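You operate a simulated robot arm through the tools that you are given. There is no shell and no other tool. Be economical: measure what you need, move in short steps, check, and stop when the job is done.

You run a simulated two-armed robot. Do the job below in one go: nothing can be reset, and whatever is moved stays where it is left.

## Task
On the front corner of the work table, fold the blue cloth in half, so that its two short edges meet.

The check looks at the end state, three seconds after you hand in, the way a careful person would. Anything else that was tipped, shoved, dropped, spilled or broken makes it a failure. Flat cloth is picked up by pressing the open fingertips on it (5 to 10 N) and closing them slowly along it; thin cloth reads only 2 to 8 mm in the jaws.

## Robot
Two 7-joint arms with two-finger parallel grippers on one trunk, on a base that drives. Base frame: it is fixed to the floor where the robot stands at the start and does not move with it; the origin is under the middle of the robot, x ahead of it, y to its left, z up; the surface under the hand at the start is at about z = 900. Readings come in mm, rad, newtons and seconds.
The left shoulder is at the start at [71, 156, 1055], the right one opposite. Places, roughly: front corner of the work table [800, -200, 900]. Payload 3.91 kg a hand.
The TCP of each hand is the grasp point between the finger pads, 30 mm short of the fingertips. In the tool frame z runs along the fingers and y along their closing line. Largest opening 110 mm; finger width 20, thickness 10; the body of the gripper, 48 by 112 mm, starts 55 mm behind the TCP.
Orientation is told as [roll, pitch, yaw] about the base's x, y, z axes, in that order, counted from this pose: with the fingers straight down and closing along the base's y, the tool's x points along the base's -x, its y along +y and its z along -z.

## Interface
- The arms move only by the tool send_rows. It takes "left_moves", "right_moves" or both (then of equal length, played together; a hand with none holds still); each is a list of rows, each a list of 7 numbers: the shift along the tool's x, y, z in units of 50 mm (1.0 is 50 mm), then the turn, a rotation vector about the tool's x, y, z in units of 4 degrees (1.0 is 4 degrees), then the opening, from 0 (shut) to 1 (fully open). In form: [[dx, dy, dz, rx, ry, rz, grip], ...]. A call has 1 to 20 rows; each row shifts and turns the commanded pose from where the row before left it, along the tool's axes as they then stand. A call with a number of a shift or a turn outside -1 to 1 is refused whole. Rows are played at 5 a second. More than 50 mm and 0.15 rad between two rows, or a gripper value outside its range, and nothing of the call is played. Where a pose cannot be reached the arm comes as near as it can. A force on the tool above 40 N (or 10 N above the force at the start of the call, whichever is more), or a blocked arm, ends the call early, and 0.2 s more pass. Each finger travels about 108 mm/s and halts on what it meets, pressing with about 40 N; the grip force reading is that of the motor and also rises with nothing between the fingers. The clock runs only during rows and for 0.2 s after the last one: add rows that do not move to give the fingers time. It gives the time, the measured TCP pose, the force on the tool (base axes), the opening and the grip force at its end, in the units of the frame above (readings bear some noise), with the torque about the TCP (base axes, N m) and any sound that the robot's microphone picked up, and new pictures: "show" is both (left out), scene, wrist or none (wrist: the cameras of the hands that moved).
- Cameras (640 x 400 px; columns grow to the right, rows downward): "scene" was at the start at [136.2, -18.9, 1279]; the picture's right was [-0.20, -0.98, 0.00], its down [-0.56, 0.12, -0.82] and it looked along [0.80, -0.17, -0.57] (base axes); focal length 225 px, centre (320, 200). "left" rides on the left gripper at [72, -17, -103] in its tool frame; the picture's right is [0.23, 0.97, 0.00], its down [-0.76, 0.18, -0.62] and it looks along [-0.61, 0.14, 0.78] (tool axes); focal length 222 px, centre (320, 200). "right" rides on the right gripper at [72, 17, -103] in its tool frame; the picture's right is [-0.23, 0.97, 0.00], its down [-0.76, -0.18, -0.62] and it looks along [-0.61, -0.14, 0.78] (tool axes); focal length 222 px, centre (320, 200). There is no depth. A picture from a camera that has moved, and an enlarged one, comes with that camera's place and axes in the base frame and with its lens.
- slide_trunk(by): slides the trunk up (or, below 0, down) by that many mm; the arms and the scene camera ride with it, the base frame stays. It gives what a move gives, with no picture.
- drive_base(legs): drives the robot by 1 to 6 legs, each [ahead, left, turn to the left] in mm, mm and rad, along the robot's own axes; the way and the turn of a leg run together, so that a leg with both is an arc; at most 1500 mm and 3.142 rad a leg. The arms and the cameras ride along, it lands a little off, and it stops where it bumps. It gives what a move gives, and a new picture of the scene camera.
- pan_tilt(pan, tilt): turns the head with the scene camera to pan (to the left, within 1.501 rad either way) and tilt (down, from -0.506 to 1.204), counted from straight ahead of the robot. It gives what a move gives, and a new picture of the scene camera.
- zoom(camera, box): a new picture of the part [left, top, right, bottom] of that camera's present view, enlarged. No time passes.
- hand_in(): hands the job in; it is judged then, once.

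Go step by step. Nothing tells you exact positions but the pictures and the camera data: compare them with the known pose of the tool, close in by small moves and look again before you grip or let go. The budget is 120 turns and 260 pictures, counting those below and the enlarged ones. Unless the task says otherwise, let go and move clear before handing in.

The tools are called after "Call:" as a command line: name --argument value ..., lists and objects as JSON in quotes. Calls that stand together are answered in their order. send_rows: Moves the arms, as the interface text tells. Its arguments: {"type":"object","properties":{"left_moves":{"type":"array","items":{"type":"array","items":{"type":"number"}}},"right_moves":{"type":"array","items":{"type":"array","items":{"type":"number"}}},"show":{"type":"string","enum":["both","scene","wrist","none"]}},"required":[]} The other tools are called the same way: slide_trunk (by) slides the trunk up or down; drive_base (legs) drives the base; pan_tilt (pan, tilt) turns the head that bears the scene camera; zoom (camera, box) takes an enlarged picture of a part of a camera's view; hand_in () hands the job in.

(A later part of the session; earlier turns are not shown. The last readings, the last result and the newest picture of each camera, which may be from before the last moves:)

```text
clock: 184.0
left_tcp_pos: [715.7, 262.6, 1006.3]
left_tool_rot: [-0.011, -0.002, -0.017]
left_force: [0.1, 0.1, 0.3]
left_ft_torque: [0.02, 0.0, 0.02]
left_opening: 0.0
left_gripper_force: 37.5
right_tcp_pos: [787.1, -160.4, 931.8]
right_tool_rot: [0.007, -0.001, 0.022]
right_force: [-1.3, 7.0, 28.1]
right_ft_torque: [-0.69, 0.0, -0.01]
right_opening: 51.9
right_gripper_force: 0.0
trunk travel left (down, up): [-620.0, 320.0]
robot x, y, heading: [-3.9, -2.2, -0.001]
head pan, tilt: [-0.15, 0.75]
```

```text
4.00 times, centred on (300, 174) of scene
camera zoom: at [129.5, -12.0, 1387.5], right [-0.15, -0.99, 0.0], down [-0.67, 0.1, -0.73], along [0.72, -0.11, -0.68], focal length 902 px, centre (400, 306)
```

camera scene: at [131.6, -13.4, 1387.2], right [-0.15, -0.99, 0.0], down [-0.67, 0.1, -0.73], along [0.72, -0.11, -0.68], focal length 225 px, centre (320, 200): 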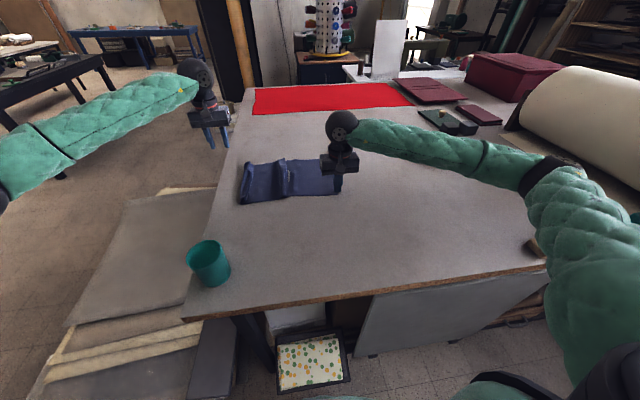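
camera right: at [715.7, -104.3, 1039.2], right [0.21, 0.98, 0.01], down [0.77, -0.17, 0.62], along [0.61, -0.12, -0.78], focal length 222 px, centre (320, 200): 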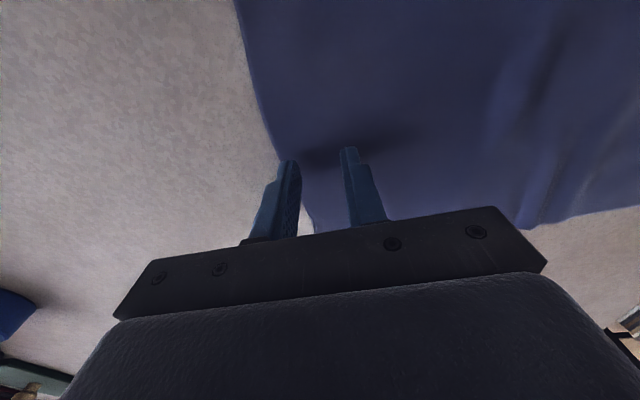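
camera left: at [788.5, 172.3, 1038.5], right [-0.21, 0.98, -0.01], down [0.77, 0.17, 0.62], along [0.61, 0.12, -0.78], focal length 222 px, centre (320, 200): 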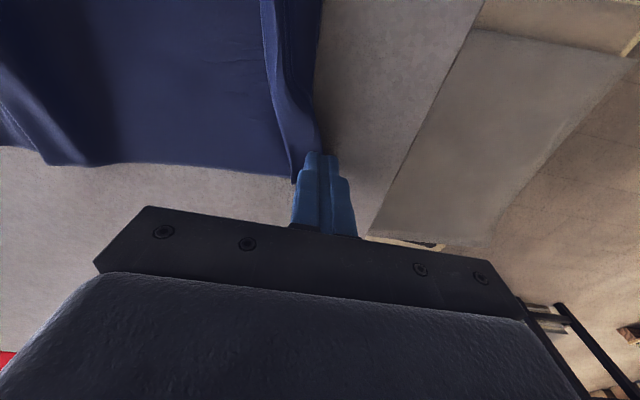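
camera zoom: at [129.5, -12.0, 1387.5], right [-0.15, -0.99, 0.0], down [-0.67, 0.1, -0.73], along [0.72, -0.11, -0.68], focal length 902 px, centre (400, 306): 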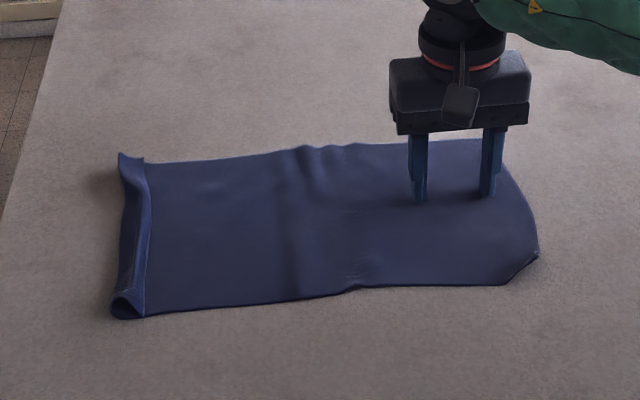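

The cloth is back at y≈135 to −215 and mostly flat. With the right hand still pinning it, the left hand pushes the strip outward at mid-width.

Call:
send_rows --left_moves '[[-0.3, -0.86, 0, 0, 0, 0, 0], [-0.3, -0.86, 0, 0, 0, 0, 0], [-0.3, -0.86, 0, 0, 0, 0, 0], [-0.28, -0.84, 0, 0, 0, 0, 0], [0, 0, 0.7, 0, 0, 0, 0], [0, 0, 0.7, 0, 0, 0, 0], [0, 0.17, 0, 0, 0, 0, 0], [0, 0.17, 0, 0, 0, 0, 0], [0, 0.17, 0, 0, 0, 0, 0], [0, 0.17, 0, 0, 0, 0, 0], [0, 0.17, 0, 0, 0, 0, 0], [0, 0.17, 0, 0, 0, 0, 0], [0, 0.17, 0, 0, 0, 0, 0], [0, 0.17, 0, 0, 0, 0, 0], [0, 0.17, 0, 0, 0, 0, 0], [0, 0.17, 0, 0, 0, 0, 0]]' --show "wrist"

Call:
zoom --camera "scene" --box '[220, 130, 300, 217]'

```text
clock: 187.4
left_tcp_pos: [772.1, 175.8, 937.1]
left_tool_rot: [-0.01, -0.002, -0.017]
left_force: [-0.6, 0.8, -0.3]
left_ft_torque: [0.01, 0.01, 0.01]
left_opening: 0.0
left_gripper_force: 37.9
right_tcp_pos: [788.6, -159.7, 931.5]
right_tool_rot: [0.008, 0.0, 0.02]
right_force: [-2.7, 2.8, 30.4]
right_ft_torque: [-0.9, 0.07, -0.07]
right_opening: 53.1
right_gripper_force: 0.0
trunk travel left (down, up): [-620.0, 320.0]
robot x, y, heading: [0.7, 2.7, 0.002]
head pan, tilt: [-0.15, 0.75]
camera left: at [700.8, 161.4, 1039.7], right [-0.21, 0.98, -0.01], down [0.76, 0.17, 0.62], along [0.61, 0.12, -0.78], focal length 222 px, centre (320, 200)
```

left: 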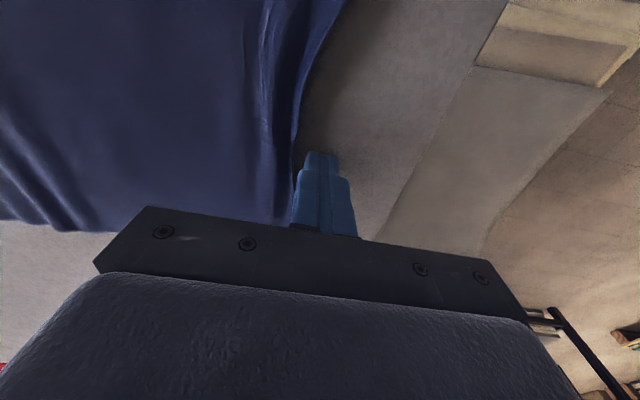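

```text
4.60 times, centred on (260, 174) of scene
camera zoom: at [129.2, -12.1, 1387.5], right [-0.15, -0.99, 0.0], down [-0.67, 0.1, -0.73], along [0.72, -0.11, -0.68], focal length 1036 px, centre (596, 322)
```

zoom: 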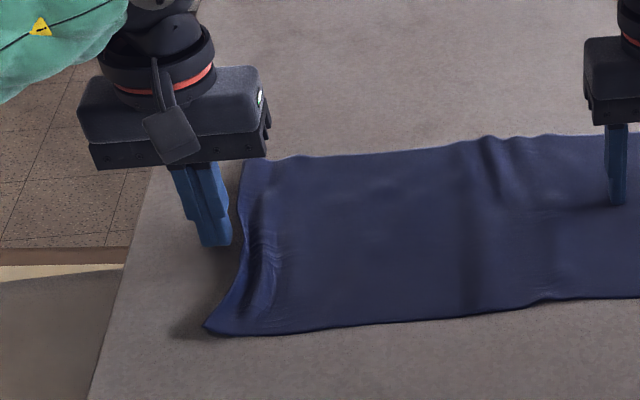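

With the cloth pinned, the strip flipped out. I repeat near both ends.

Call:
send_rows --left_moves '[[0, 0, -0.8, 0, 0, 0, 0], [0.5, -0.6, 0, 0, 0, 0, 0], [0.5, -0.6, 0, 0, 0, 0, 0], [0.4, -0.3, 0, 0, 0, 0, 0], [0, 0, 0.8, 0, 0, 0, 0], [0, 0.17, 0, 0, 0, 0, 0], [0, 0.17, 0, 0, 0, 0, 0], [0, 0.17, 0, 0, 0, 0, 0], [0, 0.17, 0, 0, 0, 0, 0], [0, 0.17, 0, 0, 0, 0, 0], [0, 0.17, 0, 0, 0, 0, 0], [0, 0.17, 0, 0, 0, 0, 0], [0, 0.17, 0, 0, 0, 0, 0], [0, 0.17, 0, 0, 0, 0, 0]]' --show "none"

Call:
send_rows --left_moves '[[0, 0, -0.8, 0, 0, 0, 0], [-0.75, -0.4, 0, 0, 0, 0, 0], [-0.75, -0.4, 0, 0, 0, 0, 0], [-0.75, -0.4, 0, 0, 0, 0, 0], [-0.75, -0.4, 0, 0, 0, 0, 0], [0, 0, 0.8, 0, 0, 0, 0], [0, 0.17, 0, 0, 0, 0, 0], [0, 0.17, 0, 0, 0, 0, 0], [0, 0.17, 0, 0, 0, 0, 0], [0, 0.17, 0, 0, 0, 0, 0], [0, 0.17, 0, 0, 0, 0, 0], [0, 0.17, 0, 0, 0, 0, 0], [0, 0.17, 0, 0, 0, 0, 0], [0, 0.17, 0, 0, 0, 0, 0], [0, 0.17, 0, 0, 0, 0, 0], [0, 0, -0.8, 0, 0, 0, 0], [0, 0.5, -0.5, 0, 0, 0, 0], [0, 0.9, 0, 0, 0, 0, 0]]' --show "none"

Call:
zoom --camera "scene" --box '[220, 130, 380, 217]'

```text
clock: 190.4
left_tcp_pos: [701.8, 177.4, 936.5]
left_tool_rot: [-0.011, 0.0, -0.018]
left_force: [-0.8, -0.5, 0.1]
left_ft_torque: [0.0, 0.04, -0.01]
left_opening: 0.0
left_gripper_force: 37.8
right_tcp_pos: [787.5, -160.2, 931.1]
right_tool_rot: [0.006, -0.001, 0.021]
right_force: [-2.3, 3.3, 29.3]
right_ft_torque: [-0.88, 0.07, -0.09]
right_opening: 53.5
right_gripper_force: 0.1
trunk travel left (down, up): [-620.0, 320.0]
robot x, y, heading: [0.9, 1.8, -0.001]
head pan, tilt: [-0.15, 0.75]
```

```text
clock: 194.2
left_tcp_pos: [854.0, 242.4, 1000.9]
left_tool_rot: [-0.01, -0.002, -0.018]
left_force: [-0.1, -0.7, -1.1]
left_ft_torque: [0.03, 0.02, 0.02]
left_opening: 0.0
left_gripper_force: 37.7
right_tcp_pos: [787.6, -161.0, 931.0]
right_tool_rot: [0.006, -0.002, 0.021]
right_force: [-4.6, 2.5, 32.4]
right_ft_torque: [-0.95, 0.13, -0.16]
right_opening: 54.3
right_gripper_force: 0.1
trunk travel left (down, up): [-620.0, 320.0]
robot x, y, heading: [-0.1, 2.6, 0.003]
head pan, tilt: [-0.15, 0.75]
```

```text
4.00 times, centred on (300, 174) of scene
camera zoom: at [129.6, -11.4, 1387.4], right [-0.15, -0.99, 0.0], down [-0.67, 0.1, -0.73], along [0.72, -0.11, -0.68], focal length 902 px, centre (400, 306)
```

zoom: 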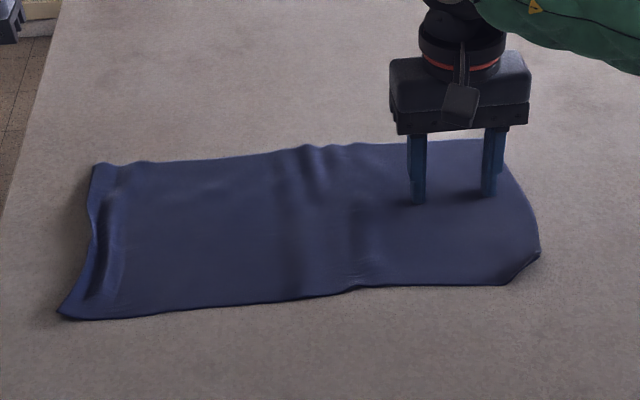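

The left edge is flat now at y≈172, the right edge at −220, and only the lower-right corner is tucked under. Next I carry the right edge over to the left again, gripping at x≈718 and x≈858 to stay clear of the tuck.

Call:
send_rows --left_moves '[[0, -0.88, 0, 0, 0, 0, 0.255], [0, -0.88, 0, 0, 0, 0, 0.255], [0, -0.88, 0, 0, 0, 0, 0.255], [0, -0.88, 0, 0, 0, 0, 0.255], [0, -0.88, 0, 0, 0, 0, 0.255], [0, -0.88, 0, 0, 0, 0, 0.255], [0, -0.88, 0, 0, 0, 0, 0.255], [0, -0.88, 0, 0, 0, 0, 0.255], [0, -0.88, 0, 0, 0, 0, 0.255], [0, -0.88, 0, 0, 0, 0, 0.255], [0, 0, 0.6, 0, 0, 0, 0.255], [0, 0, 0.5, 0, 0, 0, 0.255]]' --right_moves '[[0, 0, -0.4, 0, 0, 0, 0.5], [0, 0, -0.8, 0, 0, 0, 0.255], [0.48, -0.27, 0, 0, 0, 0, 0.255], [0.48, -0.27, 0, 0, 0, 0, 0.255], [0.45, -0.2, 0, 0, 0, 0, 0.255], [0, 0, 0, 0, 0, 0, 0.255], [0, 0, 0, 0, 0, 0, 0.255], [0, 0, 0, 0, 0, 0, 0.255], [0, 0, 0, 0, 0, 0, 0.255], [0, 0, 0.5, 0, 0, 0, 0.255], [0, 0, 0.4, 0, 0, 0, 0.255], [0, 0, 0, 0, 0, 0, 0.255]]' --show "wrist"

```text
clock: 196.4
left_tcp_pos: [852.0, -180.3, 998.9]
left_tool_rot: [-0.004, 0.005, -0.011]
left_force: [1.0, 0.6, -0.5]
left_ft_torque: [0.0, 0.03, -0.03]
left_opening: 27.9
left_gripper_force: 0.0
right_tcp_pos: [721.1, -203.5, 973.9]
right_tool_rot: [0.01, -0.005, 0.016]
right_force: [0.2, 0.7, 0.5]
right_ft_torque: [0.03, 0.0, 0.02]
right_opening: 28.0
right_gripper_force: 0.1
trunk travel left (down, up): [-620.0, 320.0]
robot x, y, heading: [-0.9, 0.0, 0.001]
head pan, tilt: [-0.15, 0.75]
stopped in row 10 (left hand): the force on the tool passed its limit at 67 N (the readings are from after the stop); the commanded pose is now the measured one
camera right: at [647.5, -190.0, 1078.0], right [0.21, 0.98, 0.01], down [0.76, -0.17, 0.62], along [0.61, -0.12, -0.78], focal length 222 px, centre (320, 200)
camera left: at [780.2, -196.6, 1102.3], right [-0.22, 0.98, 0.0], down [0.77, 0.17, 0.62], along [0.61, 0.13, -0.78], focal length 222 px, centre (320, 200)
```

right: 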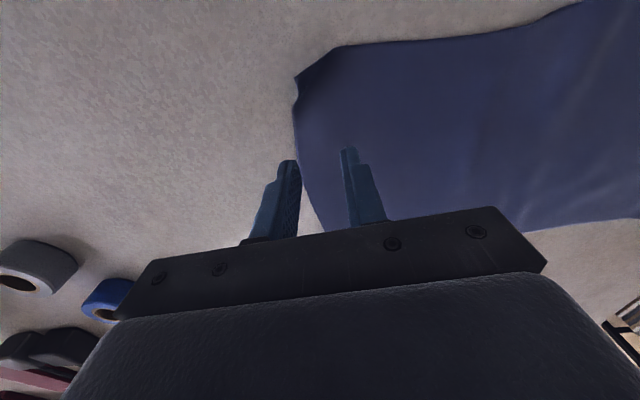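
left: 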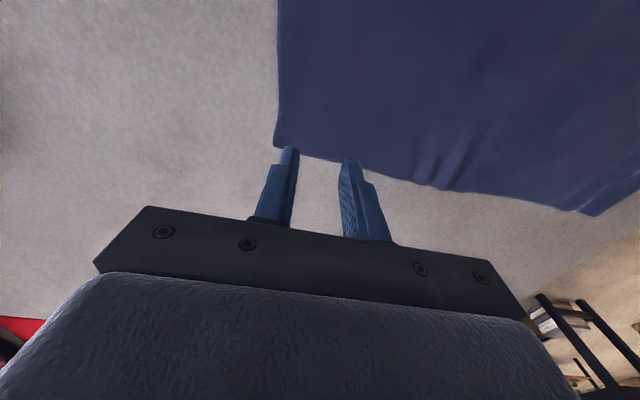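

The wrists touched again at 131 mm spacing, so I widen it to about 162 mm and then lower.

Call:
send_rows --right_moves '[[0.36, 0, 0, 0, 0, 0, 0.255], [0, 0.06, 0.5, 0, 0, 0, 0.255], [0, 0, 0.1, 0, 0, 0, 0.255]]' --show "none"

Call:
send_rows --left_moves '[[-0.28, 0, 0, 0, 0, 0, 0.255], [0, -0.3, 0, 0, 0, 0, 0.255], [0, -0.1, 0.6, 0, 0, 0, 0.255], [0, 0, 0.5, 0, 0, 0, 0.255]]' --show "wrist"

Call:
zoom --camera "right" --box '[160, 60, 480, 260]'

```text
clock: 197.2
left_tcp_pos: [851.5, -179.4, 999.9]
left_tool_rot: [-0.003, 0.002, -0.009]
left_force: [0.0, 0.6, 0.9]
left_ft_torque: [-0.01, -0.02, -0.01]
left_opening: 27.9
left_gripper_force: 0.1
right_tcp_pos: [701.5, -199.1, 946.5]
right_tool_rot: [0.01, -0.004, 0.017]
right_force: [-0.6, -0.6, 1.0]
right_ft_torque: [0.03, 0.01, 0.03]
right_opening: 27.9
right_gripper_force: 0.1
trunk travel left (down, up): [-620.0, 320.0]
robot x, y, heading: [-3.8, -3.2, -0.003]
head pan, tilt: [-0.15, 0.75]
```

```text
clock: 198.2
left_tcp_pos: [865.3, -199.5, 944.3]
left_tool_rot: [-0.005, 0.0, -0.012]
left_force: [0.4, -0.8, -0.3]
left_ft_torque: [-0.01, 0.01, 0.02]
left_opening: 28.1
left_gripper_force: 0.1
right_tcp_pos: [702.6, -198.1, 944.4]
right_tool_rot: [0.01, -0.004, 0.018]
right_force: [-0.4, 0.6, -0.4]
right_ft_torque: [-0.02, -0.01, -0.03]
right_opening: 28.2
right_gripper_force: 0.0
trunk travel left (down, up): [-620.0, 320.0]
robot x, y, heading: [0.2, 0.5, -0.005]
head pan, tilt: [-0.15, 0.75]
camera left: at [793.8, -215.5, 1047.9], right [-0.22, 0.98, 0.0], down [0.76, 0.17, 0.62], along [0.61, 0.13, -0.78], focal length 222 px, centre (320, 200)
```

left: 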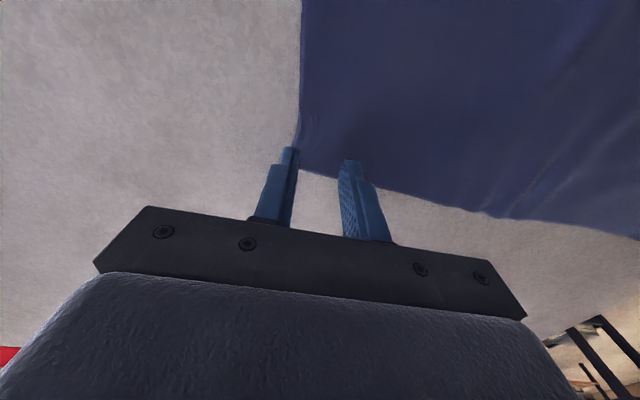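

```text
2.00 times, centred on (320, 160) of right
camera zoom: at [628.9, -186.3, 1048.1], right [0.21, 0.98, 0.01], down [0.76, -0.17, 0.62], along [0.61, -0.12, -0.78], focal length 444 px, centre (320, 280)
```

zoom: 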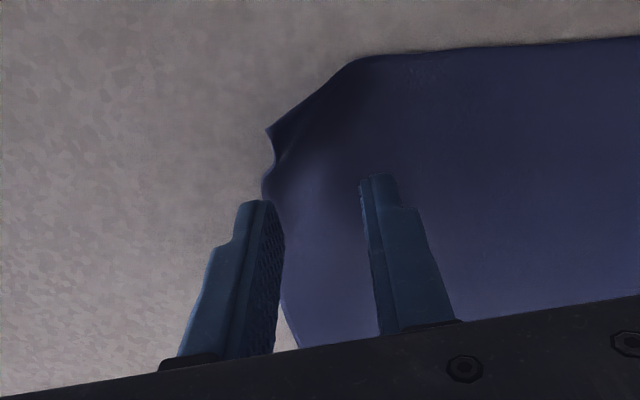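

Call:
send_rows --left_moves '[[0, 0.1, 0.12, 0, 0, 0, 0.255], [0, 0, 0.1, 0, 0, 0, 0.255], [0, 0, 0.05, 0, 0, 0, 0.255], [0, 0, 0, 0, 0, 0, 0.255]]' --right_moves '[[0, 0.08, 0.12, 0, 0, 0, 0.255], [0, 0, 0.1, 0, 0, 0, 0.255], [0, 0, 0.05, 0, 0, 0, 0.255], [0, 0, 0, 0, 0, 0, 0.255]]' --show "none"

```text
clock: 199.2
left_tcp_pos: [864.0, -194.5, 933.0]
left_tool_rot: [-0.004, 0.003, -0.009]
left_force: [0.0, 0.9, 1.4]
left_ft_torque: [0.03, -0.02, 0.0]
left_opening: 27.7
left_gripper_force: 0.0
right_tcp_pos: [703.3, -194.5, 931.5]
right_tool_rot: [0.007, -0.004, 0.017]
right_force: [0.8, -0.6, 5.9]
right_ft_torque: [-0.15, 0.01, 0.02]
right_opening: 28.2
right_gripper_force: 0.5
trunk travel left (down, up): [-620.0, 320.0]
robot x, y, heading: [0.0, 1.0, -0.001]
head pan, tilt: [-0.15, 0.75]
```

Call:
send_rows --left_moves '[[0, 0, 0.045, 0, 0, 0, 0.255], [0, 0, 0, 0, 0, 0, 0.235], [0, 0, 0, 0, 0, 0, 0.21], [0, 0, 0, 0, 0, 0, 0.185], [0, 0, 0, 0, 0, 0, 0.16], [0, 0, 0, 0, 0, 0, 0.135], [0, 0, 0, 0, 0, 0, 0.11], [0, 0, 0, 0, 0, 0, 0.085], [0, 0, 0, 0, 0, 0, 0.06], [0, 0, 0, 0, 0, 0, 0.035], [0, 0, 0, 0, 0, 0, 0], [0, 0, 0, 0, 0, 0, 0], [0, 0, 0, 0, 0, 0, 0]]' --right_moves '[[0, 0, 0.01, 0, 0, 0, 0.255], [0, 0, 0, 0, 0, 0, 0.235], [0, 0, 0, 0, 0, 0, 0.21], [0, 0, 0, 0, 0, 0, 0.185], [0, 0, 0, 0, 0, 0, 0.16], [0, 0, 0, 0, 0, 0, 0.135], [0, 0, 0, 0, 0, 0, 0.11], [0, 0, 0, 0, 0, 0, 0.085], [0, 0, 0, 0, 0, 0, 0.06], [0, 0, 0, 0, 0, 0, 0.035], [0, 0, 0, 0, 0, 0, 0], [0, 0, 0, 0, 0, 0, 0], [0, 0, 0, 0, 0, 0, 0]]' --show "none"

Call:
zoom --camera "scene" --box '[220, 130, 380, 217]'

```text
clock: 202.0
left_tcp_pos: [863.3, -194.5, 931.3]
left_tool_rot: [-0.006, 0.0, -0.009]
left_force: [2.4, -1.4, 31.0]
left_ft_torque: [0.03, -0.12, 0.01]
left_opening: 2.2
left_gripper_force: 40.0
right_tcp_pos: [701.4, -195.2, 931.3]
right_tool_rot: [0.007, -0.004, 0.015]
right_force: [-0.2, -0.1, 0.3]
right_ft_torque: [-0.01, 0.0, 0.0]
right_opening: 0.2
right_gripper_force: 37.2
trunk travel left (down, up): [-620.0, 320.0]
robot x, y, heading: [-1.2, 3.3, 0.001]
head pan, tilt: [-0.15, 0.75]
```

```text
4.00 times, centred on (300, 174) of scene
camera zoom: at [129.3, -12.8, 1387.5], right [-0.15, -0.99, 0.0], down [-0.67, 0.1, -0.73], along [0.72, -0.11, -0.68], focal length 902 px, centre (400, 306)
```

zoom: 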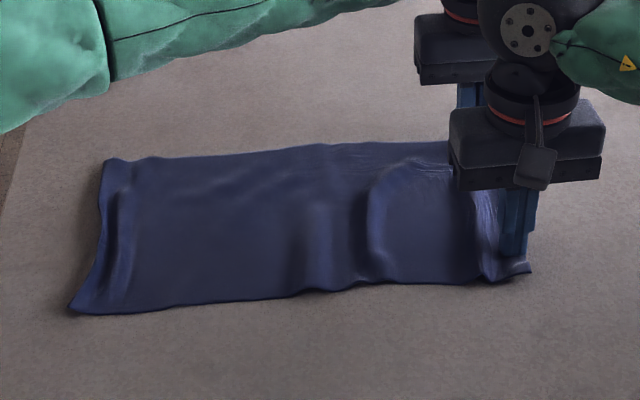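

The right jaws slipped off, though it looks as if the tucked corner has come out. I reopen the right hand and look.

Call:
send_rows --right_moves '[[0, 0, -0.5, 0, 0, 0, 0.0], [0, 0, -0.2, 0, 0, 0, 0.3], [0, 0, 0, 0, 0, 0, 0.3]]' --show "wrist"

Call:
zoom --camera "right" --box '[160, 60, 480, 260]'

Call:
zoom --camera "scene" --box '[310, 150, 370, 215]'

```text
clock: 202.8
left_tcp_pos: [864.5, -195.0, 931.9]
left_tool_rot: [-0.005, 0.001, -0.01]
left_force: [3.4, -1.6, 32.8]
left_ft_torque: [0.06, -0.2, -0.03]
left_opening: 2.2
left_gripper_force: 40.1
right_tcp_pos: [701.5, -194.8, 966.6]
right_tool_rot: [0.006, -0.007, 0.02]
right_force: [-0.3, -0.2, -0.2]
right_ft_torque: [0.02, 0.01, 0.02]
right_opening: 32.9
right_gripper_force: 0.0
trunk travel left (down, up): [-620.0, 320.0]
robot x, y, heading: [0.9, 5.3, -0.001]
head pan, tilt: [-0.15, 0.75]
camera right: at [627.2, -181.6, 1070.6], right [0.21, 0.98, 0.01], down [0.76, -0.17, 0.63], along [0.61, -0.13, -0.78], focal length 222 px, centre (320, 200)
```

right: 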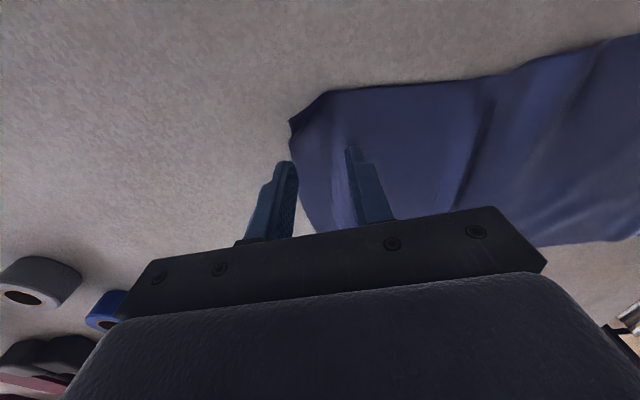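

```text
2.00 times, centred on (320, 160) of right
camera zoom: at [627.2, -181.6, 1070.6], right [0.21, 0.98, 0.01], down [0.76, -0.17, 0.63], along [0.61, -0.13, -0.78], focal length 444 px, centre (320, 280)
```

zoom: 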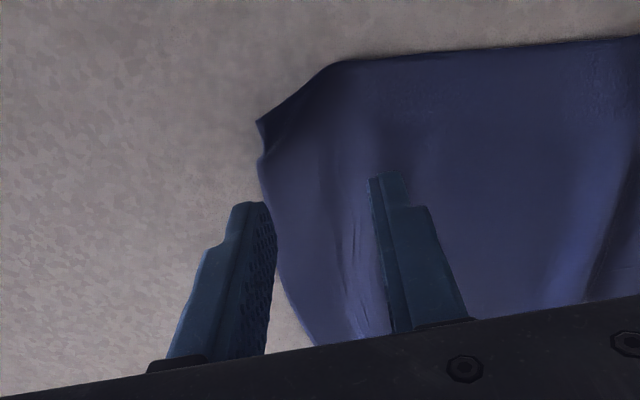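

```text
6.15 times, centred on (340, 182) of scene
camera zoom: at [129.3, -12.8, 1387.5], right [-0.15, -0.99, 0.0], down [-0.67, 0.1, -0.73], along [0.72, -0.11, -0.68], focal length 1387 px, centre (197, 308)
```

zoom: 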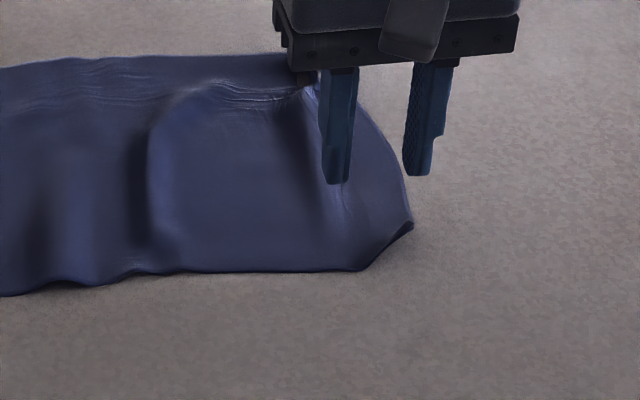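

Call:
send_rows --right_moves '[[0, 0.18, 0.35, 0, 0, 0, 0.3], [0, 0, 0.33, 0, 0, 0, 0.3], [0, 0, 0.05, 0, 0, 0, 0.3], [0, 0, 0, 0, 0, 0, 0.3]]' --show "none"

```text
clock: 203.8
left_tcp_pos: [864.4, -195.2, 931.5]
left_tool_rot: [-0.005, -0.001, -0.01]
left_force: [5.6, -2.6, 30.9]
left_ft_torque: [0.0, -0.27, -0.04]
left_opening: 2.5
left_gripper_force: 40.3
right_tcp_pos: [701.9, -184.1, 932.6]
right_tool_rot: [0.007, -0.007, 0.017]
right_force: [-0.9, -0.6, 8.7]
right_ft_torque: [-0.24, 0.04, 0.02]
right_opening: 33.3
right_gripper_force: 0.4
trunk travel left (down, up): [-620.0, 320.0]
robot x, y, heading: [-0.6, -0.0, -0.001]
head pan, tilt: [-0.15, 0.75]
```

Call:
send_rows --left_moves '[[0, 0, -0.02, 0, 0, 0, 0], [0, 0, 0, 0, 0, 0, 0], [0, 0, 0, 0, 0, 0, 0], [0, 0, 0, 0, 0, 0, 0], [0, 0, 0, 0, 0, 0, 0], [0, 0, 0, 0, 0, 0, 0], [0, 0, 0, 0, 0, 0, 0], [0, 0, 0, 0, 0, 0, 0], [0, 0, 0, 0, 0, 0, 0], [0, 0, 0, 0, 0, 0, 0], [0, 0, 0, 0, 0, 0, 0], [0, 0, 0, 0, 0, 0, 0], [0, 0, 0, 0, 0, 0, 0], [0, 0, 0, 0, 0, 0, 0]]' --right_moves '[[0, 0, 0.015, 0, 0, 0, 0.28], [0, 0, 0, 0, 0, 0, 0.255], [0, 0, 0, 0, 0, 0, 0.23], [0, 0, 0, 0, 0, 0, 0.205], [0, 0, 0, 0, 0, 0, 0.18], [0, 0, 0, 0, 0, 0, 0.155], [0, 0, 0, 0, 0, 0, 0.13], [0, 0, 0, 0, 0, 0, 0.105], [0, 0, 0, 0, 0, 0, 0.08], [0, 0, 0, 0, 0, 0, 0.055], [0, 0, 0, 0, 0, 0, 0.03], [0, 0, 0, 0, 0, 0, 0], [0, 0, 0, 0, 0, 0, 0], [0, 0, 0, 0, 0, 0, 0]]' --show "none"

Call:
zoom --camera "scene" --box '[220, 130, 380, 217]'

```text
clock: 205.6
left_tcp_pos: [864.6, -194.8, 932.1]
left_tool_rot: [-0.004, 0.001, -0.01]
left_force: [0.5, -0.4, 11.6]
left_ft_torque: [0.0, -0.09, 0.04]
left_opening: 2.5
left_gripper_force: 39.9
right_tcp_pos: [701.7, -185.1, 931.2]
right_tool_rot: [0.009, -0.008, 0.018]
right_force: [-1.2, 0.5, 12.0]
right_ft_torque: [-0.08, 0.11, -0.03]
right_opening: 2.1
right_gripper_force: 38.7
trunk travel left (down, up): [-620.0, 320.0]
robot x, y, heading: [2.7, 0.9, 0.001]
head pan, tilt: [-0.15, 0.75]
stopped in row 9 (right hand): the force on the tool passed its limit at 41 N (the readings are from after the stop); the commanded pose is now the measured one
```

```text
4.00 times, centred on (300, 174) of scene
camera zoom: at [129.9, -12.9, 1386.9], right [-0.15, -0.99, 0.0], down [-0.67, 0.1, -0.73], along [0.72, -0.11, -0.68], focal length 902 px, centre (400, 306)
```

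zoom: 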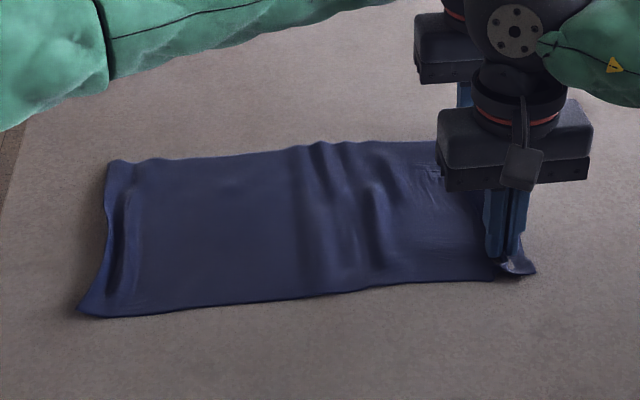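

Both hold now. I pull 28 mm to the right to straighten the waves before folding.

Call:
send_rows --left_moves '[[0, 0, -0.1, 0, 0, 0, 0], [0, -0.1, 0, 0, 0, 0, 0], [0, -0.1, 0, 0, 0, 0, 0], [0, -0.1, 0, 0, 0, 0, 0], [0, -0.1, 0, 0, 0, 0, 0], [0, -0.1, 0, 0, 0, 0, 0], [0, -0.06, 0, 0, 0, 0, 0], [0, 0, 0, 0, 0, 0, 0]]' --right_moves '[[0, 0, -0.1, 0, 0, 0, 0], [0, -0.1, 0, 0, 0, 0, 0], [0, -0.1, 0, 0, 0, 0, 0], [0, -0.1, 0, 0, 0, 0, 0], [0, -0.1, 0, 0, 0, 0, 0], [0, -0.1, 0, 0, 0, 0, 0], [0, -0.06, 0, 0, 0, 0, 0], [0, 0, 0, 0, 0, 0, 0]]' --show "none"

Call:
zoom --camera "scene" --box '[220, 130, 380, 217]'

```text
clock: 207.4
left_tcp_pos: [865.5, -222.9, 934.2]
left_tool_rot: [-0.003, 0.002, -0.012]
left_force: [-0.9, 0.3, -0.1]
left_ft_torque: [0.01, -0.01, 0.02]
left_opening: 2.4
left_gripper_force: 40.3
right_tcp_pos: [704.1, -214.0, 934.6]
right_tool_rot: [0.009, -0.004, 0.018]
right_force: [-0.3, 0.5, 0.0]
right_ft_torque: [-0.01, -0.03, -0.01]
right_opening: 1.8
right_gripper_force: 40.0
trunk travel left (down, up): [-620.0, 320.0]
robot x, y, heading: [-0.8, 1.5, 0.001]
head pan, tilt: [-0.15, 0.75]
```

```text
4.00 times, centred on (300, 174) of scene
camera zoom: at [132.0, -13.3, 1387.1], right [-0.15, -0.99, 0.0], down [-0.67, 0.1, -0.73], along [0.72, -0.11, -0.68], focal length 902 px, centre (400, 306)
```

zoom: 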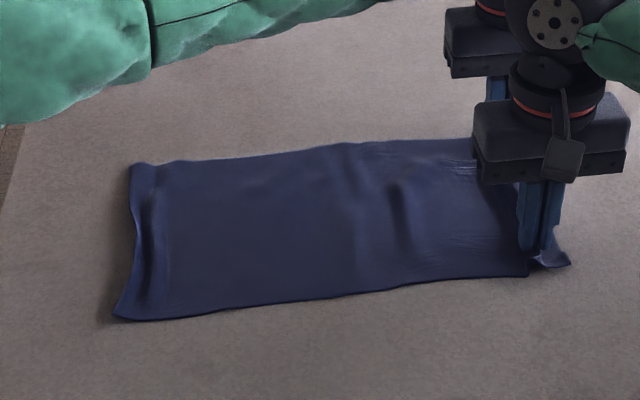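

The cloth is straight: left edge at y≈133, right corner out near −239, hands at −214 and −223. Now I fold over in an arc so the gripped points land at about y=86 (near) and 94 (far).

Call:
send_rows --left_moves '[[0, 0.054, -0.333, 0, 0, 0, 0], [0, 0.054, -0.333, 0, 0, 0, 0], [0, 0.159, -0.31, 0, 0, 0, 0], [0, 0.159, -0.31, 0, 0, 0, 0], [0, 0.252, -0.266, 0, 0, 0, 0], [0, 0.252, -0.266, 0, 0, 0, 0], [0, 0.328, -0.204, 0, 0, 0, 0], [0, 0.328, -0.204, 0, 0, 0, 0], [0, 0.383, -0.128, 0, 0, 0, 0], [0, 0.383, -0.128, 0, 0, 0, 0], [0, 0.41, -0.044, 0, 0, 0, 0], [0, 0.41, -0.044, 0, 0, 0, 0]]' --right_moves '[[0, 0.052, -0.333, 0, 0, 0, 0], [0, 0.052, -0.333, 0, 0, 0, 0], [0, 0.15, -0.31, 0, 0, 0, 0], [0, 0.15, -0.31, 0, 0, 0, 0], [0, 0.239, -0.266, 0, 0, 0, 0], [0, 0.239, -0.266, 0, 0, 0, 0], [0, 0.311, -0.204, 0, 0, 0, 0], [0, 0.311, -0.204, 0, 0, 0, 0], [0, 0.362, -0.128, 0, 0, 0, 0], [0, 0.362, -0.128, 0, 0, 0, 0], [0, 0.388, -0.044, 0, 0, 0, 0], [0, 0.388, -0.044, 0, 0, 0, 0]]' --show "none"

Call:
send_rows --left_moves '[[0, 0.41, 0.044, 0, 0, 0, 0], [0, 0.41, 0.044, 0, 0, 0, 0], [0, 0.383, 0.128, 0, 0, 0, 0], [0, 0.383, 0.128, 0, 0, 0, 0], [0, 0.328, 0.204, 0, 0, 0, 0], [0, 0.328, 0.204, 0, 0, 0, 0], [0, 0.252, 0.266, 0, 0, 0, 0], [0, 0.252, 0.266, 0, 0, 0, 0], [0, 0.159, 0.31, 0, 0, 0, 0], [0, 0.159, 0.31, 0, 0, 0, 0]]' --right_moves '[[0, 0.388, 0.044, 0, 0, 0, 0], [0, 0.388, 0.044, 0, 0, 0, 0], [0, 0.362, 0.128, 0, 0, 0, 0], [0, 0.362, 0.128, 0, 0, 0, 0], [0, 0.311, 0.204, 0, 0, 0, 0], [0, 0.311, 0.204, 0, 0, 0, 0], [0, 0.239, 0.266, 0, 0, 0, 0], [0, 0.239, 0.266, 0, 0, 0, 0], [0, 0.15, 0.31, 0, 0, 0, 0], [0, 0.15, 0.31, 0, 0, 0, 0]]' --show "none"

Call:
zoom --camera "scene" --box '[210, 110, 350, 217]'

```text
clock: 210.0
left_tcp_pos: [866.8, -63.1, 1062.7]
left_tool_rot: [-0.005, 0.003, -0.013]
left_force: [-0.2, 0.6, -0.4]
left_ft_torque: [-0.02, 0.03, 0.02]
left_opening: 2.2
left_gripper_force: 40.4
right_tcp_pos: [700.2, -64.2, 1063.9]
right_tool_rot: [0.006, -0.005, 0.018]
right_force: [0.8, -0.3, 0.1]
right_ft_torque: [0.02, -0.01, 0.0]
right_opening: 2.1
right_gripper_force: 40.1
trunk travel left (down, up): [-620.0, 320.0]
robot x, y, heading: [-0.2, 1.5, 0.004]
head pan, tilt: [-0.15, 0.75]
```

```text
clock: 212.2
left_tcp_pos: [868.7, 90.3, 966.7]
left_tool_rot: [-0.004, 0.003, -0.013]
left_force: [-1.7, -0.6, -0.3]
left_ft_torque: [-0.01, 0.09, -0.02]
left_opening: 2.4
left_gripper_force: 39.9
right_tcp_pos: [699.5, 82.6, 968.8]
right_tool_rot: [0.006, -0.005, 0.017]
right_force: [1.6, 0.1, -0.8]
right_ft_torque: [0.05, -0.06, -0.01]
right_opening: 1.9
right_gripper_force: 39.9
trunk travel left (down, up): [-620.0, 320.0]
robot x, y, heading: [-1.2, -1.1, -0.001]
head pan, tilt: [-0.15, 0.75]
```

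```text
3.74 times, centred on (280, 164) of scene
camera zoom: at [132.5, -12.3, 1387.1], right [-0.15, -0.99, 0.0], down [-0.68, 0.1, -0.73], along [0.72, -0.11, -0.68], focal length 843 px, centre (470, 336)
```

zoom: 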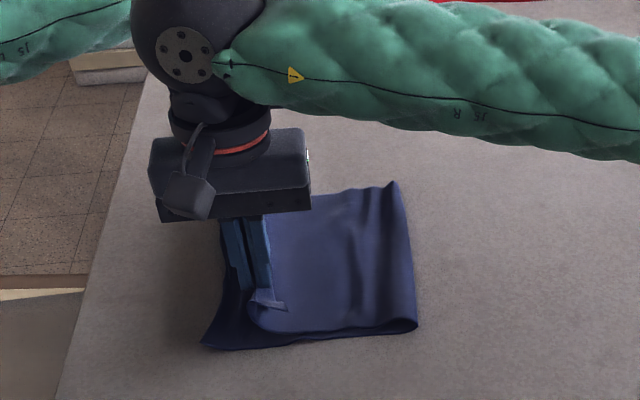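

It's landing as planned. I lower and release; the left hand then clears to the left and the right hand moves to above the folded layers for pinning.

Call:
send_rows --left_moves '[[0, 0.02, 0.2, 0, 0, 0, 0], [0, 0.02, 0.2, 0, 0, 0, 0], [0, 0, 0.14, 0, 0, 0, 0], [0, 0, 0, 0, 0, 0, 0.06], [0, 0, 0, 0, 0, 0, 0.12], [0, 0, 0, 0, 0, 0, 0.18], [0, 0, 0, 0, 0, 0, 0.24], [0, 0, -0.4, 0, 0, 0, 0.24], [0, 0, -0.8, 0, 0, 0, 0.24], [0, 0.4, -0.5, 0, 0, 0, 0], [0, 0.9, 0, 0, 0, 0, 0], [0, 0.9, 0, 0, 0, 0, 0]]' --right_moves '[[0, 0.02, 0.2, 0, 0, 0, 0], [0, 0.02, 0.2, 0, 0, 0, 0], [0, 0, 0.18, 0, 0, 0, 0], [0, 0, 0, 0, 0, 0, 0.06], [0, 0, 0, 0, 0, 0, 0.12], [0, 0, 0, 0, 0, 0, 0.18], [0, 0, 0, 0, 0, 0, 0.24], [0, 0, -0.4, 0, 0, 0, 0.24], [0, 0, -0.8, 0, 0, 0, 0.24], [0, -0.8, 0, 0, 0, 0, 0.5], [0, -0.9, 0, 0, 0, 0, 0.5], [0, -0.9, 0, 0, 0, 0, 0.5]]' --show "scene"

Call:
zoom --camera "scene" --box '[220, 130, 340, 217]'

```text
clock: 214.8
left_tcp_pos: [868.0, 200.6, 1026.1]
left_tool_rot: [-0.003, 0.001, -0.015]
left_force: [-0.1, -0.5, -0.9]
left_ft_torque: [0.04, 0.01, -0.05]
left_opening: 0.0
left_gripper_force: 37.9
right_tcp_pos: [700.1, -48.4, 1000.0]
right_tool_rot: [0.008, -0.005, 0.019]
right_force: [-0.6, 0.2, -0.3]
right_ft_torque: [-0.01, 0.0, -0.03]
right_opening: 55.1
right_gripper_force: 0.1
trunk travel left (down, up): [-620.0, 320.0]
robot x, y, heading: [-0.3, 4.9, -0.001]
head pan, tilt: [-0.15, 0.75]
camera scene: at [131.2, -13.9, 1387.3], right [-0.15, -0.99, 0.0], down [-0.67, 0.1, -0.73], along [0.72, -0.11, -0.68], focal length 225 px, centre (320, 200)
```

scene: 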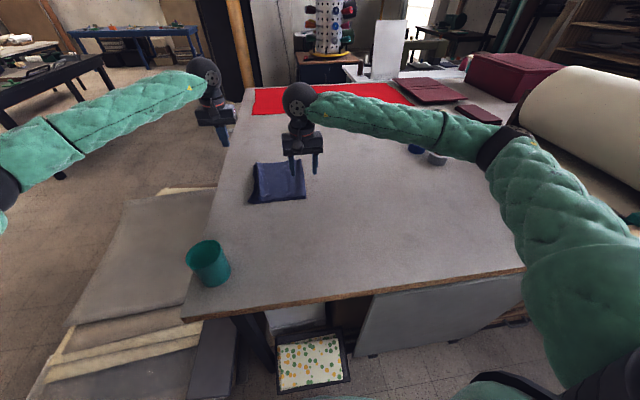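

```text
4.60 times, centred on (280, 174) of scene
camera zoom: at [131.2, -13.9, 1387.3], right [-0.15, -0.99, 0.0], down [-0.67, 0.1, -0.73], along [0.72, -0.11, -0.68], focal length 1036 px, centre (504, 322)
```

zoom: 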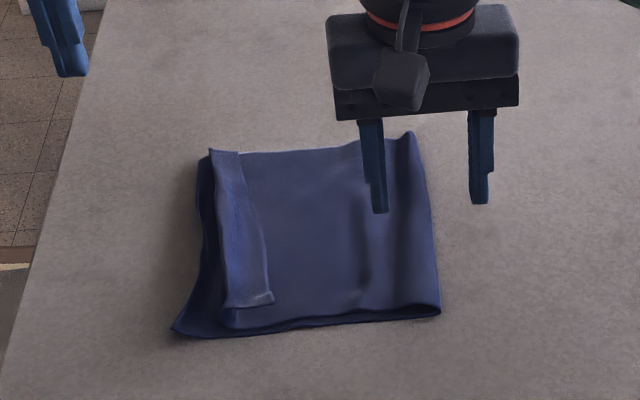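

Very good: once the strip is flipped out, its edge should land at y≈124–138 against the bottom edge at 128–133. The right hand pins at the near right, and the left hand will push the strip out from the far end.

Call:
send_rows --right_moves '[[0.2, 0.5, 0.4, 0, 0, 0, 0.364], [0.1, 0, 0.6, 0, 0, 0, 0.364], [0, 0, 0.3, 0, 0, 0, 0.364], [0, 0, 0.06, 0, 0, 0, 0.364], [0, 0, 0, 0, 0, 0, 0.364]]' --show "none"

```text
clock: 216.0
left_tcp_pos: [868.7, 201.5, 1025.0]
left_tool_rot: [-0.004, 0.002, -0.009]
left_force: [0.2, 0.5, -0.6]
left_ft_torque: [0.01, 0.0, -0.01]
left_opening: 0.0
left_gripper_force: 38.1
right_tcp_pos: [685.8, -20.3, 932.8]
right_tool_rot: [0.008, -0.007, 0.016]
right_force: [-0.4, -1.2, 8.9]
right_ft_torque: [-0.12, 0.06, 0.0]
right_opening: 40.1
right_gripper_force: 0.0
trunk travel left (down, up): [-620.0, 320.0]
robot x, y, heading: [-1.0, -2.7, -0.005]
head pan, tilt: [-0.15, 0.75]
```

Call:
send_rows --left_moves '[[0.1, -0.9, 0, 0, 0, 0, 0], [0, -0.9, 0, 0, 0, 0, 0], [0, -0.8, 0, 0, 0, 0, 0], [0, 0, 0.9, 0, 0, 0, 0], [0, 0, 0.86, 0, 0, 0, 0], [0, 0.16, 0, 0, 0, 0, 0], [0, 0.16, 0, 0, 0, 0, 0], [0, 0.16, 0, 0, 0, 0, 0], [0, 0.16, 0, 0, 0, 0, 0], [0, 0.16, 0, 0, 0, 0, 0], [0, 0.16, 0, 0, 0, 0, 0], [0, 0.16, 0, 0, 0, 0, 0], [0, 0.16, 0, 0, 0, 0, 0], [0, 0.16, 0, 0, 0, 0, 0], [0, 0.16, 0, 0, 0, 0, 0]]' --right_moves '[[0, 0, 0.025, 0, 0, 0, 0.364], [0, 0, 0, 0, 0, 0, 0.364], [0, 0, 0, 0, 0, 0, 0.364], [0, 0, 0, 0, 0, 0, 0.364], [0, 0, 0, 0, 0, 0, 0.364], [0, 0, 0, 0, 0, 0, 0.364], [0, 0, 0, 0, 0, 0, 0.364], [0, 0, 0, 0, 0, 0, 0.364], [0, 0, 0, 0, 0, 0, 0.364], [0, 0, 0, 0, 0, 0, 0.364], [0, 0, 0, 0, 0, 0, 0.364], [0, 0, 0, 0, 0, 0, 0.364], [0, 0, 0, 0, 0, 0, 0.364], [0, 0, 0, 0, 0, 0, 0.364], [0, 0, 0, 0, 0, 0, 0.364]]' --show "none"

Call:
zoom --camera "scene" --box '[220, 130, 340, 217]'

```text
clock: 219.2
left_tcp_pos: [863.8, 151.3, 938.4]
left_tool_rot: [-0.005, 0.001, -0.014]
left_force: [-0.3, -0.1, 0.1]
left_ft_torque: [0.0, 0.0, 0.0]
left_opening: 0.1
left_gripper_force: 37.4
right_tcp_pos: [684.6, -21.7, 931.6]
right_tool_rot: [0.009, -0.007, 0.018]
right_force: [8.7, 2.1, 36.5]
right_ft_torque: [-0.21, -0.02, 0.06]
right_opening: 40.2
right_gripper_force: 0.3
trunk travel left (down, up): [-620.0, 320.0]
robot x, y, heading: [-3.2, 1.2, 0.002]
head pan, tilt: [-0.15, 0.75]
```

```text
4.60 times, centred on (280, 174) of scene
camera zoom: at [130.1, -12.7, 1387.4], right [-0.15, -0.99, 0.0], down [-0.67, 0.1, -0.73], along [0.72, -0.11, -0.68], focal length 1036 px, centre (504, 322)
```

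zoom: 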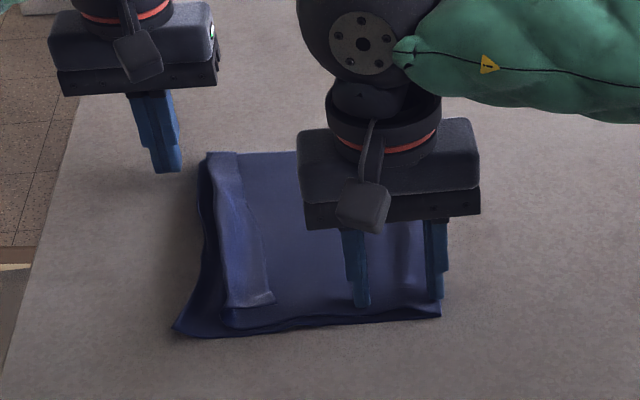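

The finger passed over the strip, so it was too high. I repeat at x≈825 about 4 mm lower.

Call:
send_rows --left_moves '[[0, 0, -0.6, 0, 0, 0, 0], [0.4, -0.85, 0, 0, 0, 0, 0], [0.4, -0.85, 0, 0, 0, 0, 0], [0, 0, 0.6, 0, 0, 0, 0], [0, 0, 0.08, 0, 0, 0, 0], [0, 0.12, 0, 0, 0, 0, 0], [0, 0.12, 0, 0, 0, 0, 0], [0, 0.12, 0, 0, 0, 0, 0], [0, 0.12, 0, 0, 0, 0, 0], [0, 0.12, 0, 0, 0, 0, 0]]' --right_moves '[[0, 0, -0.01, 0, 0, 0, 0.364], [0, 0, 0, 0, 0, 0, 0.364], [0, 0, 0, 0, 0, 0, 0.364], [0, 0, 0, 0, 0, 0, 0.364], [0, 0, 0, 0, 0, 0, 0.364], [0, 0, 0, 0, 0, 0, 0.364], [0, 0, 0, 0, 0, 0, 0.364], [0, 0, 0, 0, 0, 0, 0.364], [0, 0, 0, 0, 0, 0, 0.364], [0, 0, 0, 0, 0, 0, 0.364]]' --show "none"

Call:
zoom --camera "scene" --box '[220, 130, 340, 217]'

```text
clock: 221.4
left_tcp_pos: [822.9, 96.8, 934.0]
left_tool_rot: [-0.005, 0.002, -0.013]
left_force: [-0.4, -0.8, 0.5]
left_ft_torque: [0.03, 0.02, -0.01]
left_opening: 0.0
left_gripper_force: 38.1
right_tcp_pos: [684.2, -21.3, 931.4]
right_tool_rot: [0.007, -0.007, 0.017]
right_force: [-3.3, 0.7, 20.8]
right_ft_torque: [-0.15, 0.23, -0.03]
right_opening: 40.3
right_gripper_force: 0.2
trunk travel left (down, up): [-620.0, 320.0]
robot x, y, heading: [-2.7, 4.3, -0.001]
head pan, tilt: [-0.15, 0.75]
```

```text
4.60 times, centred on (280, 174) of scene
camera zoom: at [130.2, -12.9, 1387.3], right [-0.15, -0.99, 0.0], down [-0.67, 0.1, -0.73], along [0.72, -0.11, -0.68], focal length 1036 px, centre (504, 322)
```

zoom: 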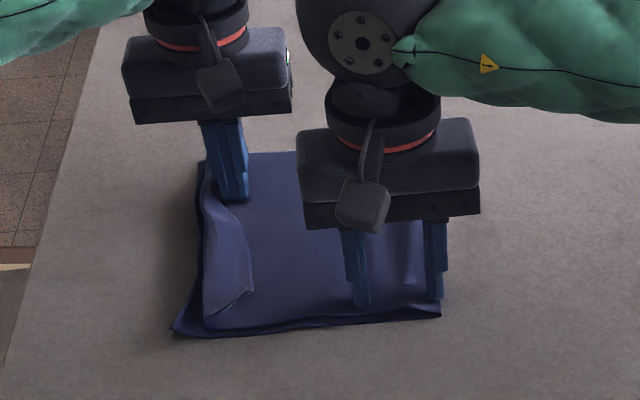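

The free edge is now caught and moving. I continue outward.

Call:
send_rows --left_moves '[[0, 0.12, 0, 0, 0, 0, 0], [0, 0.12, 0, 0, 0, 0, 0], [0, 0.12, 0, 0, 0, 0, 0], [0, 0.12, 0, 0, 0, 0, 0], [0, 0.12, 0, 0, 0, 0, 0], [0, 0.12, 0, 0, 0, 0, 0], [0, 0.12, 0, 0, 0, 0, 0], [0, 0.12, 0, 0, 0, 0, 0], [0, 0.12, 0, 0, 0, 0, 0]]' --show "none"

Call:
zoom --camera "scene" --box '[220, 130, 340, 217]'

```text
clock: 223.4
left_tcp_pos: [821.9, 150.9, 934.5]
left_tool_rot: [-0.004, 0.003, -0.012]
left_force: [0.2, 0.2, -0.1]
left_ft_torque: [0.0, -0.02, -0.02]
left_opening: 0.0
left_gripper_force: 37.5
right_tcp_pos: [684.0, -20.9, 934.5]
right_tool_rot: [0.007, -0.008, 0.018]
right_force: [-4.3, 0.4, 16.7]
right_ft_torque: [-0.14, 0.25, -0.03]
right_opening: 40.2
right_gripper_force: 0.1
trunk travel left (down, up): [-620.0, 320.0]
robot x, y, heading: [-1.5, -0.2, 0.0]
head pan, tilt: [-0.15, 0.75]
```

```text
4.60 times, centred on (280, 174) of scene
camera zoom: at [130.4, -12.9, 1387.3], right [-0.15, -0.99, 0.0], down [-0.67, 0.1, -0.73], along [0.72, -0.11, -0.68], focal length 1036 px, centre (504, 322)
```

zoom: 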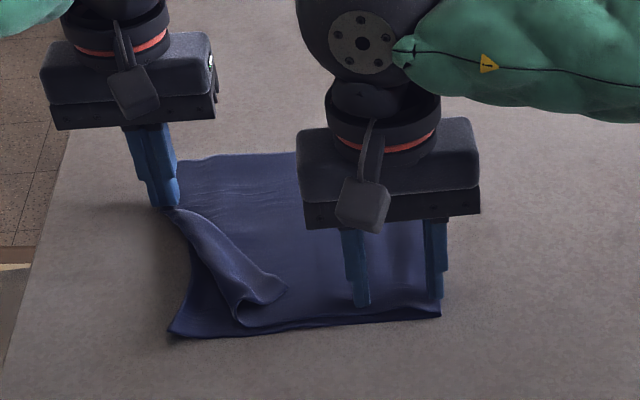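

The far half flipped out. I move the pin to the far side and then push the near half.

Call:
send_rows --left_moves '[[0, 0, -0.6, 0, 0, 0, 0], [0, 0.5, -0.6, 0, 0, 0, 0], [0, 0, 0, 0, 0, 0, 0], [0, 0, 0, 0, 0, 0, 0], [0, 0, 0, 0, 0, 0, 0], [0, 0, 0, 0, 0, 0, 0], [0, 0, 0, 0, 0, 0, 0], [0, 0, 0, 0, 0, 0, 0]]' --right_moves '[[0, 0, -0.6, 0, 0, 0, 0.364], [-0.8, 0, 0, 0, 0, 0, 0.364], [-0.8, 0, 0, 0, 0, 0, 0.364], [-0.8, 0, 0, 0, 0, 0, 0.364], [-0.8, 0, 0, 0, 0, 0, 0.364], [0, 0, 0.5, 0, 0, 0, 0.364], [0, 0, 0.11, 0, 0, 0, 0.364], [0, 0, 0, 0, 0, 0, 0.364]]' --show "none"

Call:
zoom --camera "scene" --box '[220, 130, 340, 217]'

```text
clock: 225.2
left_tcp_pos: [824.1, 176.4, 993.1]
left_tool_rot: [-0.004, 0.002, -0.011]
left_force: [-0.1, -0.2, 0.2]
left_ft_torque: [0.02, 0.0, 0.0]
left_opening: 0.0
left_gripper_force: 37.6
right_tcp_pos: [845.8, -19.0, 932.3]
right_tool_rot: [0.011, -0.005, 0.018]
right_force: [0.7, 0.4, 2.7]
right_ft_torque: [0.0, -0.03, 0.0]
right_opening: 40.0
right_gripper_force: 0.0
trunk travel left (down, up): [-620.0, 320.0]
robot x, y, heading: [0.4, 0.2, -0.002]
head pan, tilt: [-0.15, 0.75]
```

```text
4.60 times, centred on (280, 174) of scene
camera zoom: at [131.8, -13.3, 1387.2], right [-0.15, -0.99, 0.0], down [-0.67, 0.1, -0.73], along [0.72, -0.11, -0.68], focal length 1036 px, centre (504, 322)
```

zoom: 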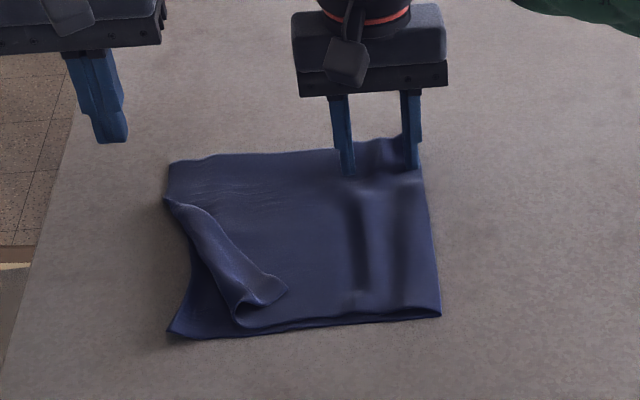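

Call:
send_rows --left_moves '[[0.53, -0.82, 0, 0, 0, 0, 0], [0.53, -0.82, 0, 0, 0, 0, 0], [0.53, -0.82, 0, 0, 0, 0, 0], [0, 0, 0.6, 0, 0, 0, 0], [0, 0, 0.57, 0, 0, 0, 0], [0.03, 0.14, 0, 0, 0, 0, 0], [0.03, 0.14, 0, 0, 0, 0, 0], [0.03, 0.14, 0, 0, 0, 0, 0], [0.03, 0.14, 0, 0, 0, 0, 0], [0.03, 0.14, 0, 0, 0, 0, 0], [0.03, 0.14, 0, 0, 0, 0, 0], [0.03, 0.14, 0, 0, 0, 0, 0], [0.03, 0.14, 0, 0, 0, 0, 0], [0.03, 0.14, 0, 0, 0, 0, 0]]' --right_moves '[[0, 0, 0.03, 0, 0, 0, 0.364], [0, 0, 0, 0, 0, 0, 0.364], [0, 0, 0, 0, 0, 0, 0.364], [0, 0, 0, 0, 0, 0, 0.364], [0, 0, 0, 0, 0, 0, 0.364], [0, 0, 0, 0, 0, 0, 0.364], [0, 0, 0, 0, 0, 0, 0.364], [0, 0, 0, 0, 0, 0, 0.364], [0, 0, 0, 0, 0, 0, 0.364], [0, 0, 0, 0, 0, 0, 0.364], [0, 0, 0, 0, 0, 0, 0.364], [0, 0, 0, 0, 0, 0, 0.364], [0, 0, 0, 0, 0, 0, 0.364], [0, 0, 0, 0, 0, 0, 0.364]]' --show "none"

Call:
zoom --camera "scene" --box '[220, 130, 340, 217]'

```text
clock: 226.1
left_tcp_pos: [751.6, 65.4, 996.1]
left_tool_rot: [-0.001, -0.002, 0.001]
left_force: [-0.7, 3.6, 5.6]
left_ft_torque: [-0.46, -0.07, -0.07]
left_opening: 0.1
left_gripper_force: 37.7
right_tcp_pos: [845.3, -20.9, 932.3]
right_tool_rot: [0.007, -0.007, 0.021]
right_force: [0.0, -4.9, 5.2]
right_ft_torque: [-0.03, -0.21, 0.21]
right_opening: 40.3
right_gripper_force: 0.4
trunk travel left (down, up): [-620.0, 320.0]
robot x, y, heading: [-4.4, -2.9, 0.0]
head pan, tilt: [-0.15, 0.75]
stopped in row 4 (left hand): the force on the tool passed its limit at 70 N (the readings are from after the stop); the commanded pose is now the measured one
```

```text
4.60 times, centred on (280, 174) of scene
camera zoom: at [131.2, -13.7, 1387.2], right [-0.15, -0.99, 0.0], down [-0.67, 0.1, -0.73], along [0.72, -0.11, -0.68], focal length 1036 px, centre (504, 322)
```

zoom: 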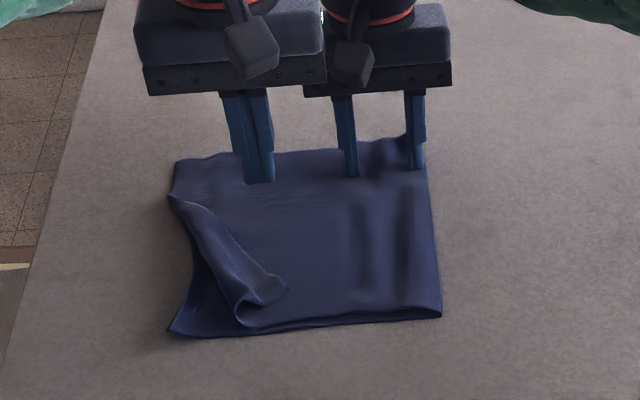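

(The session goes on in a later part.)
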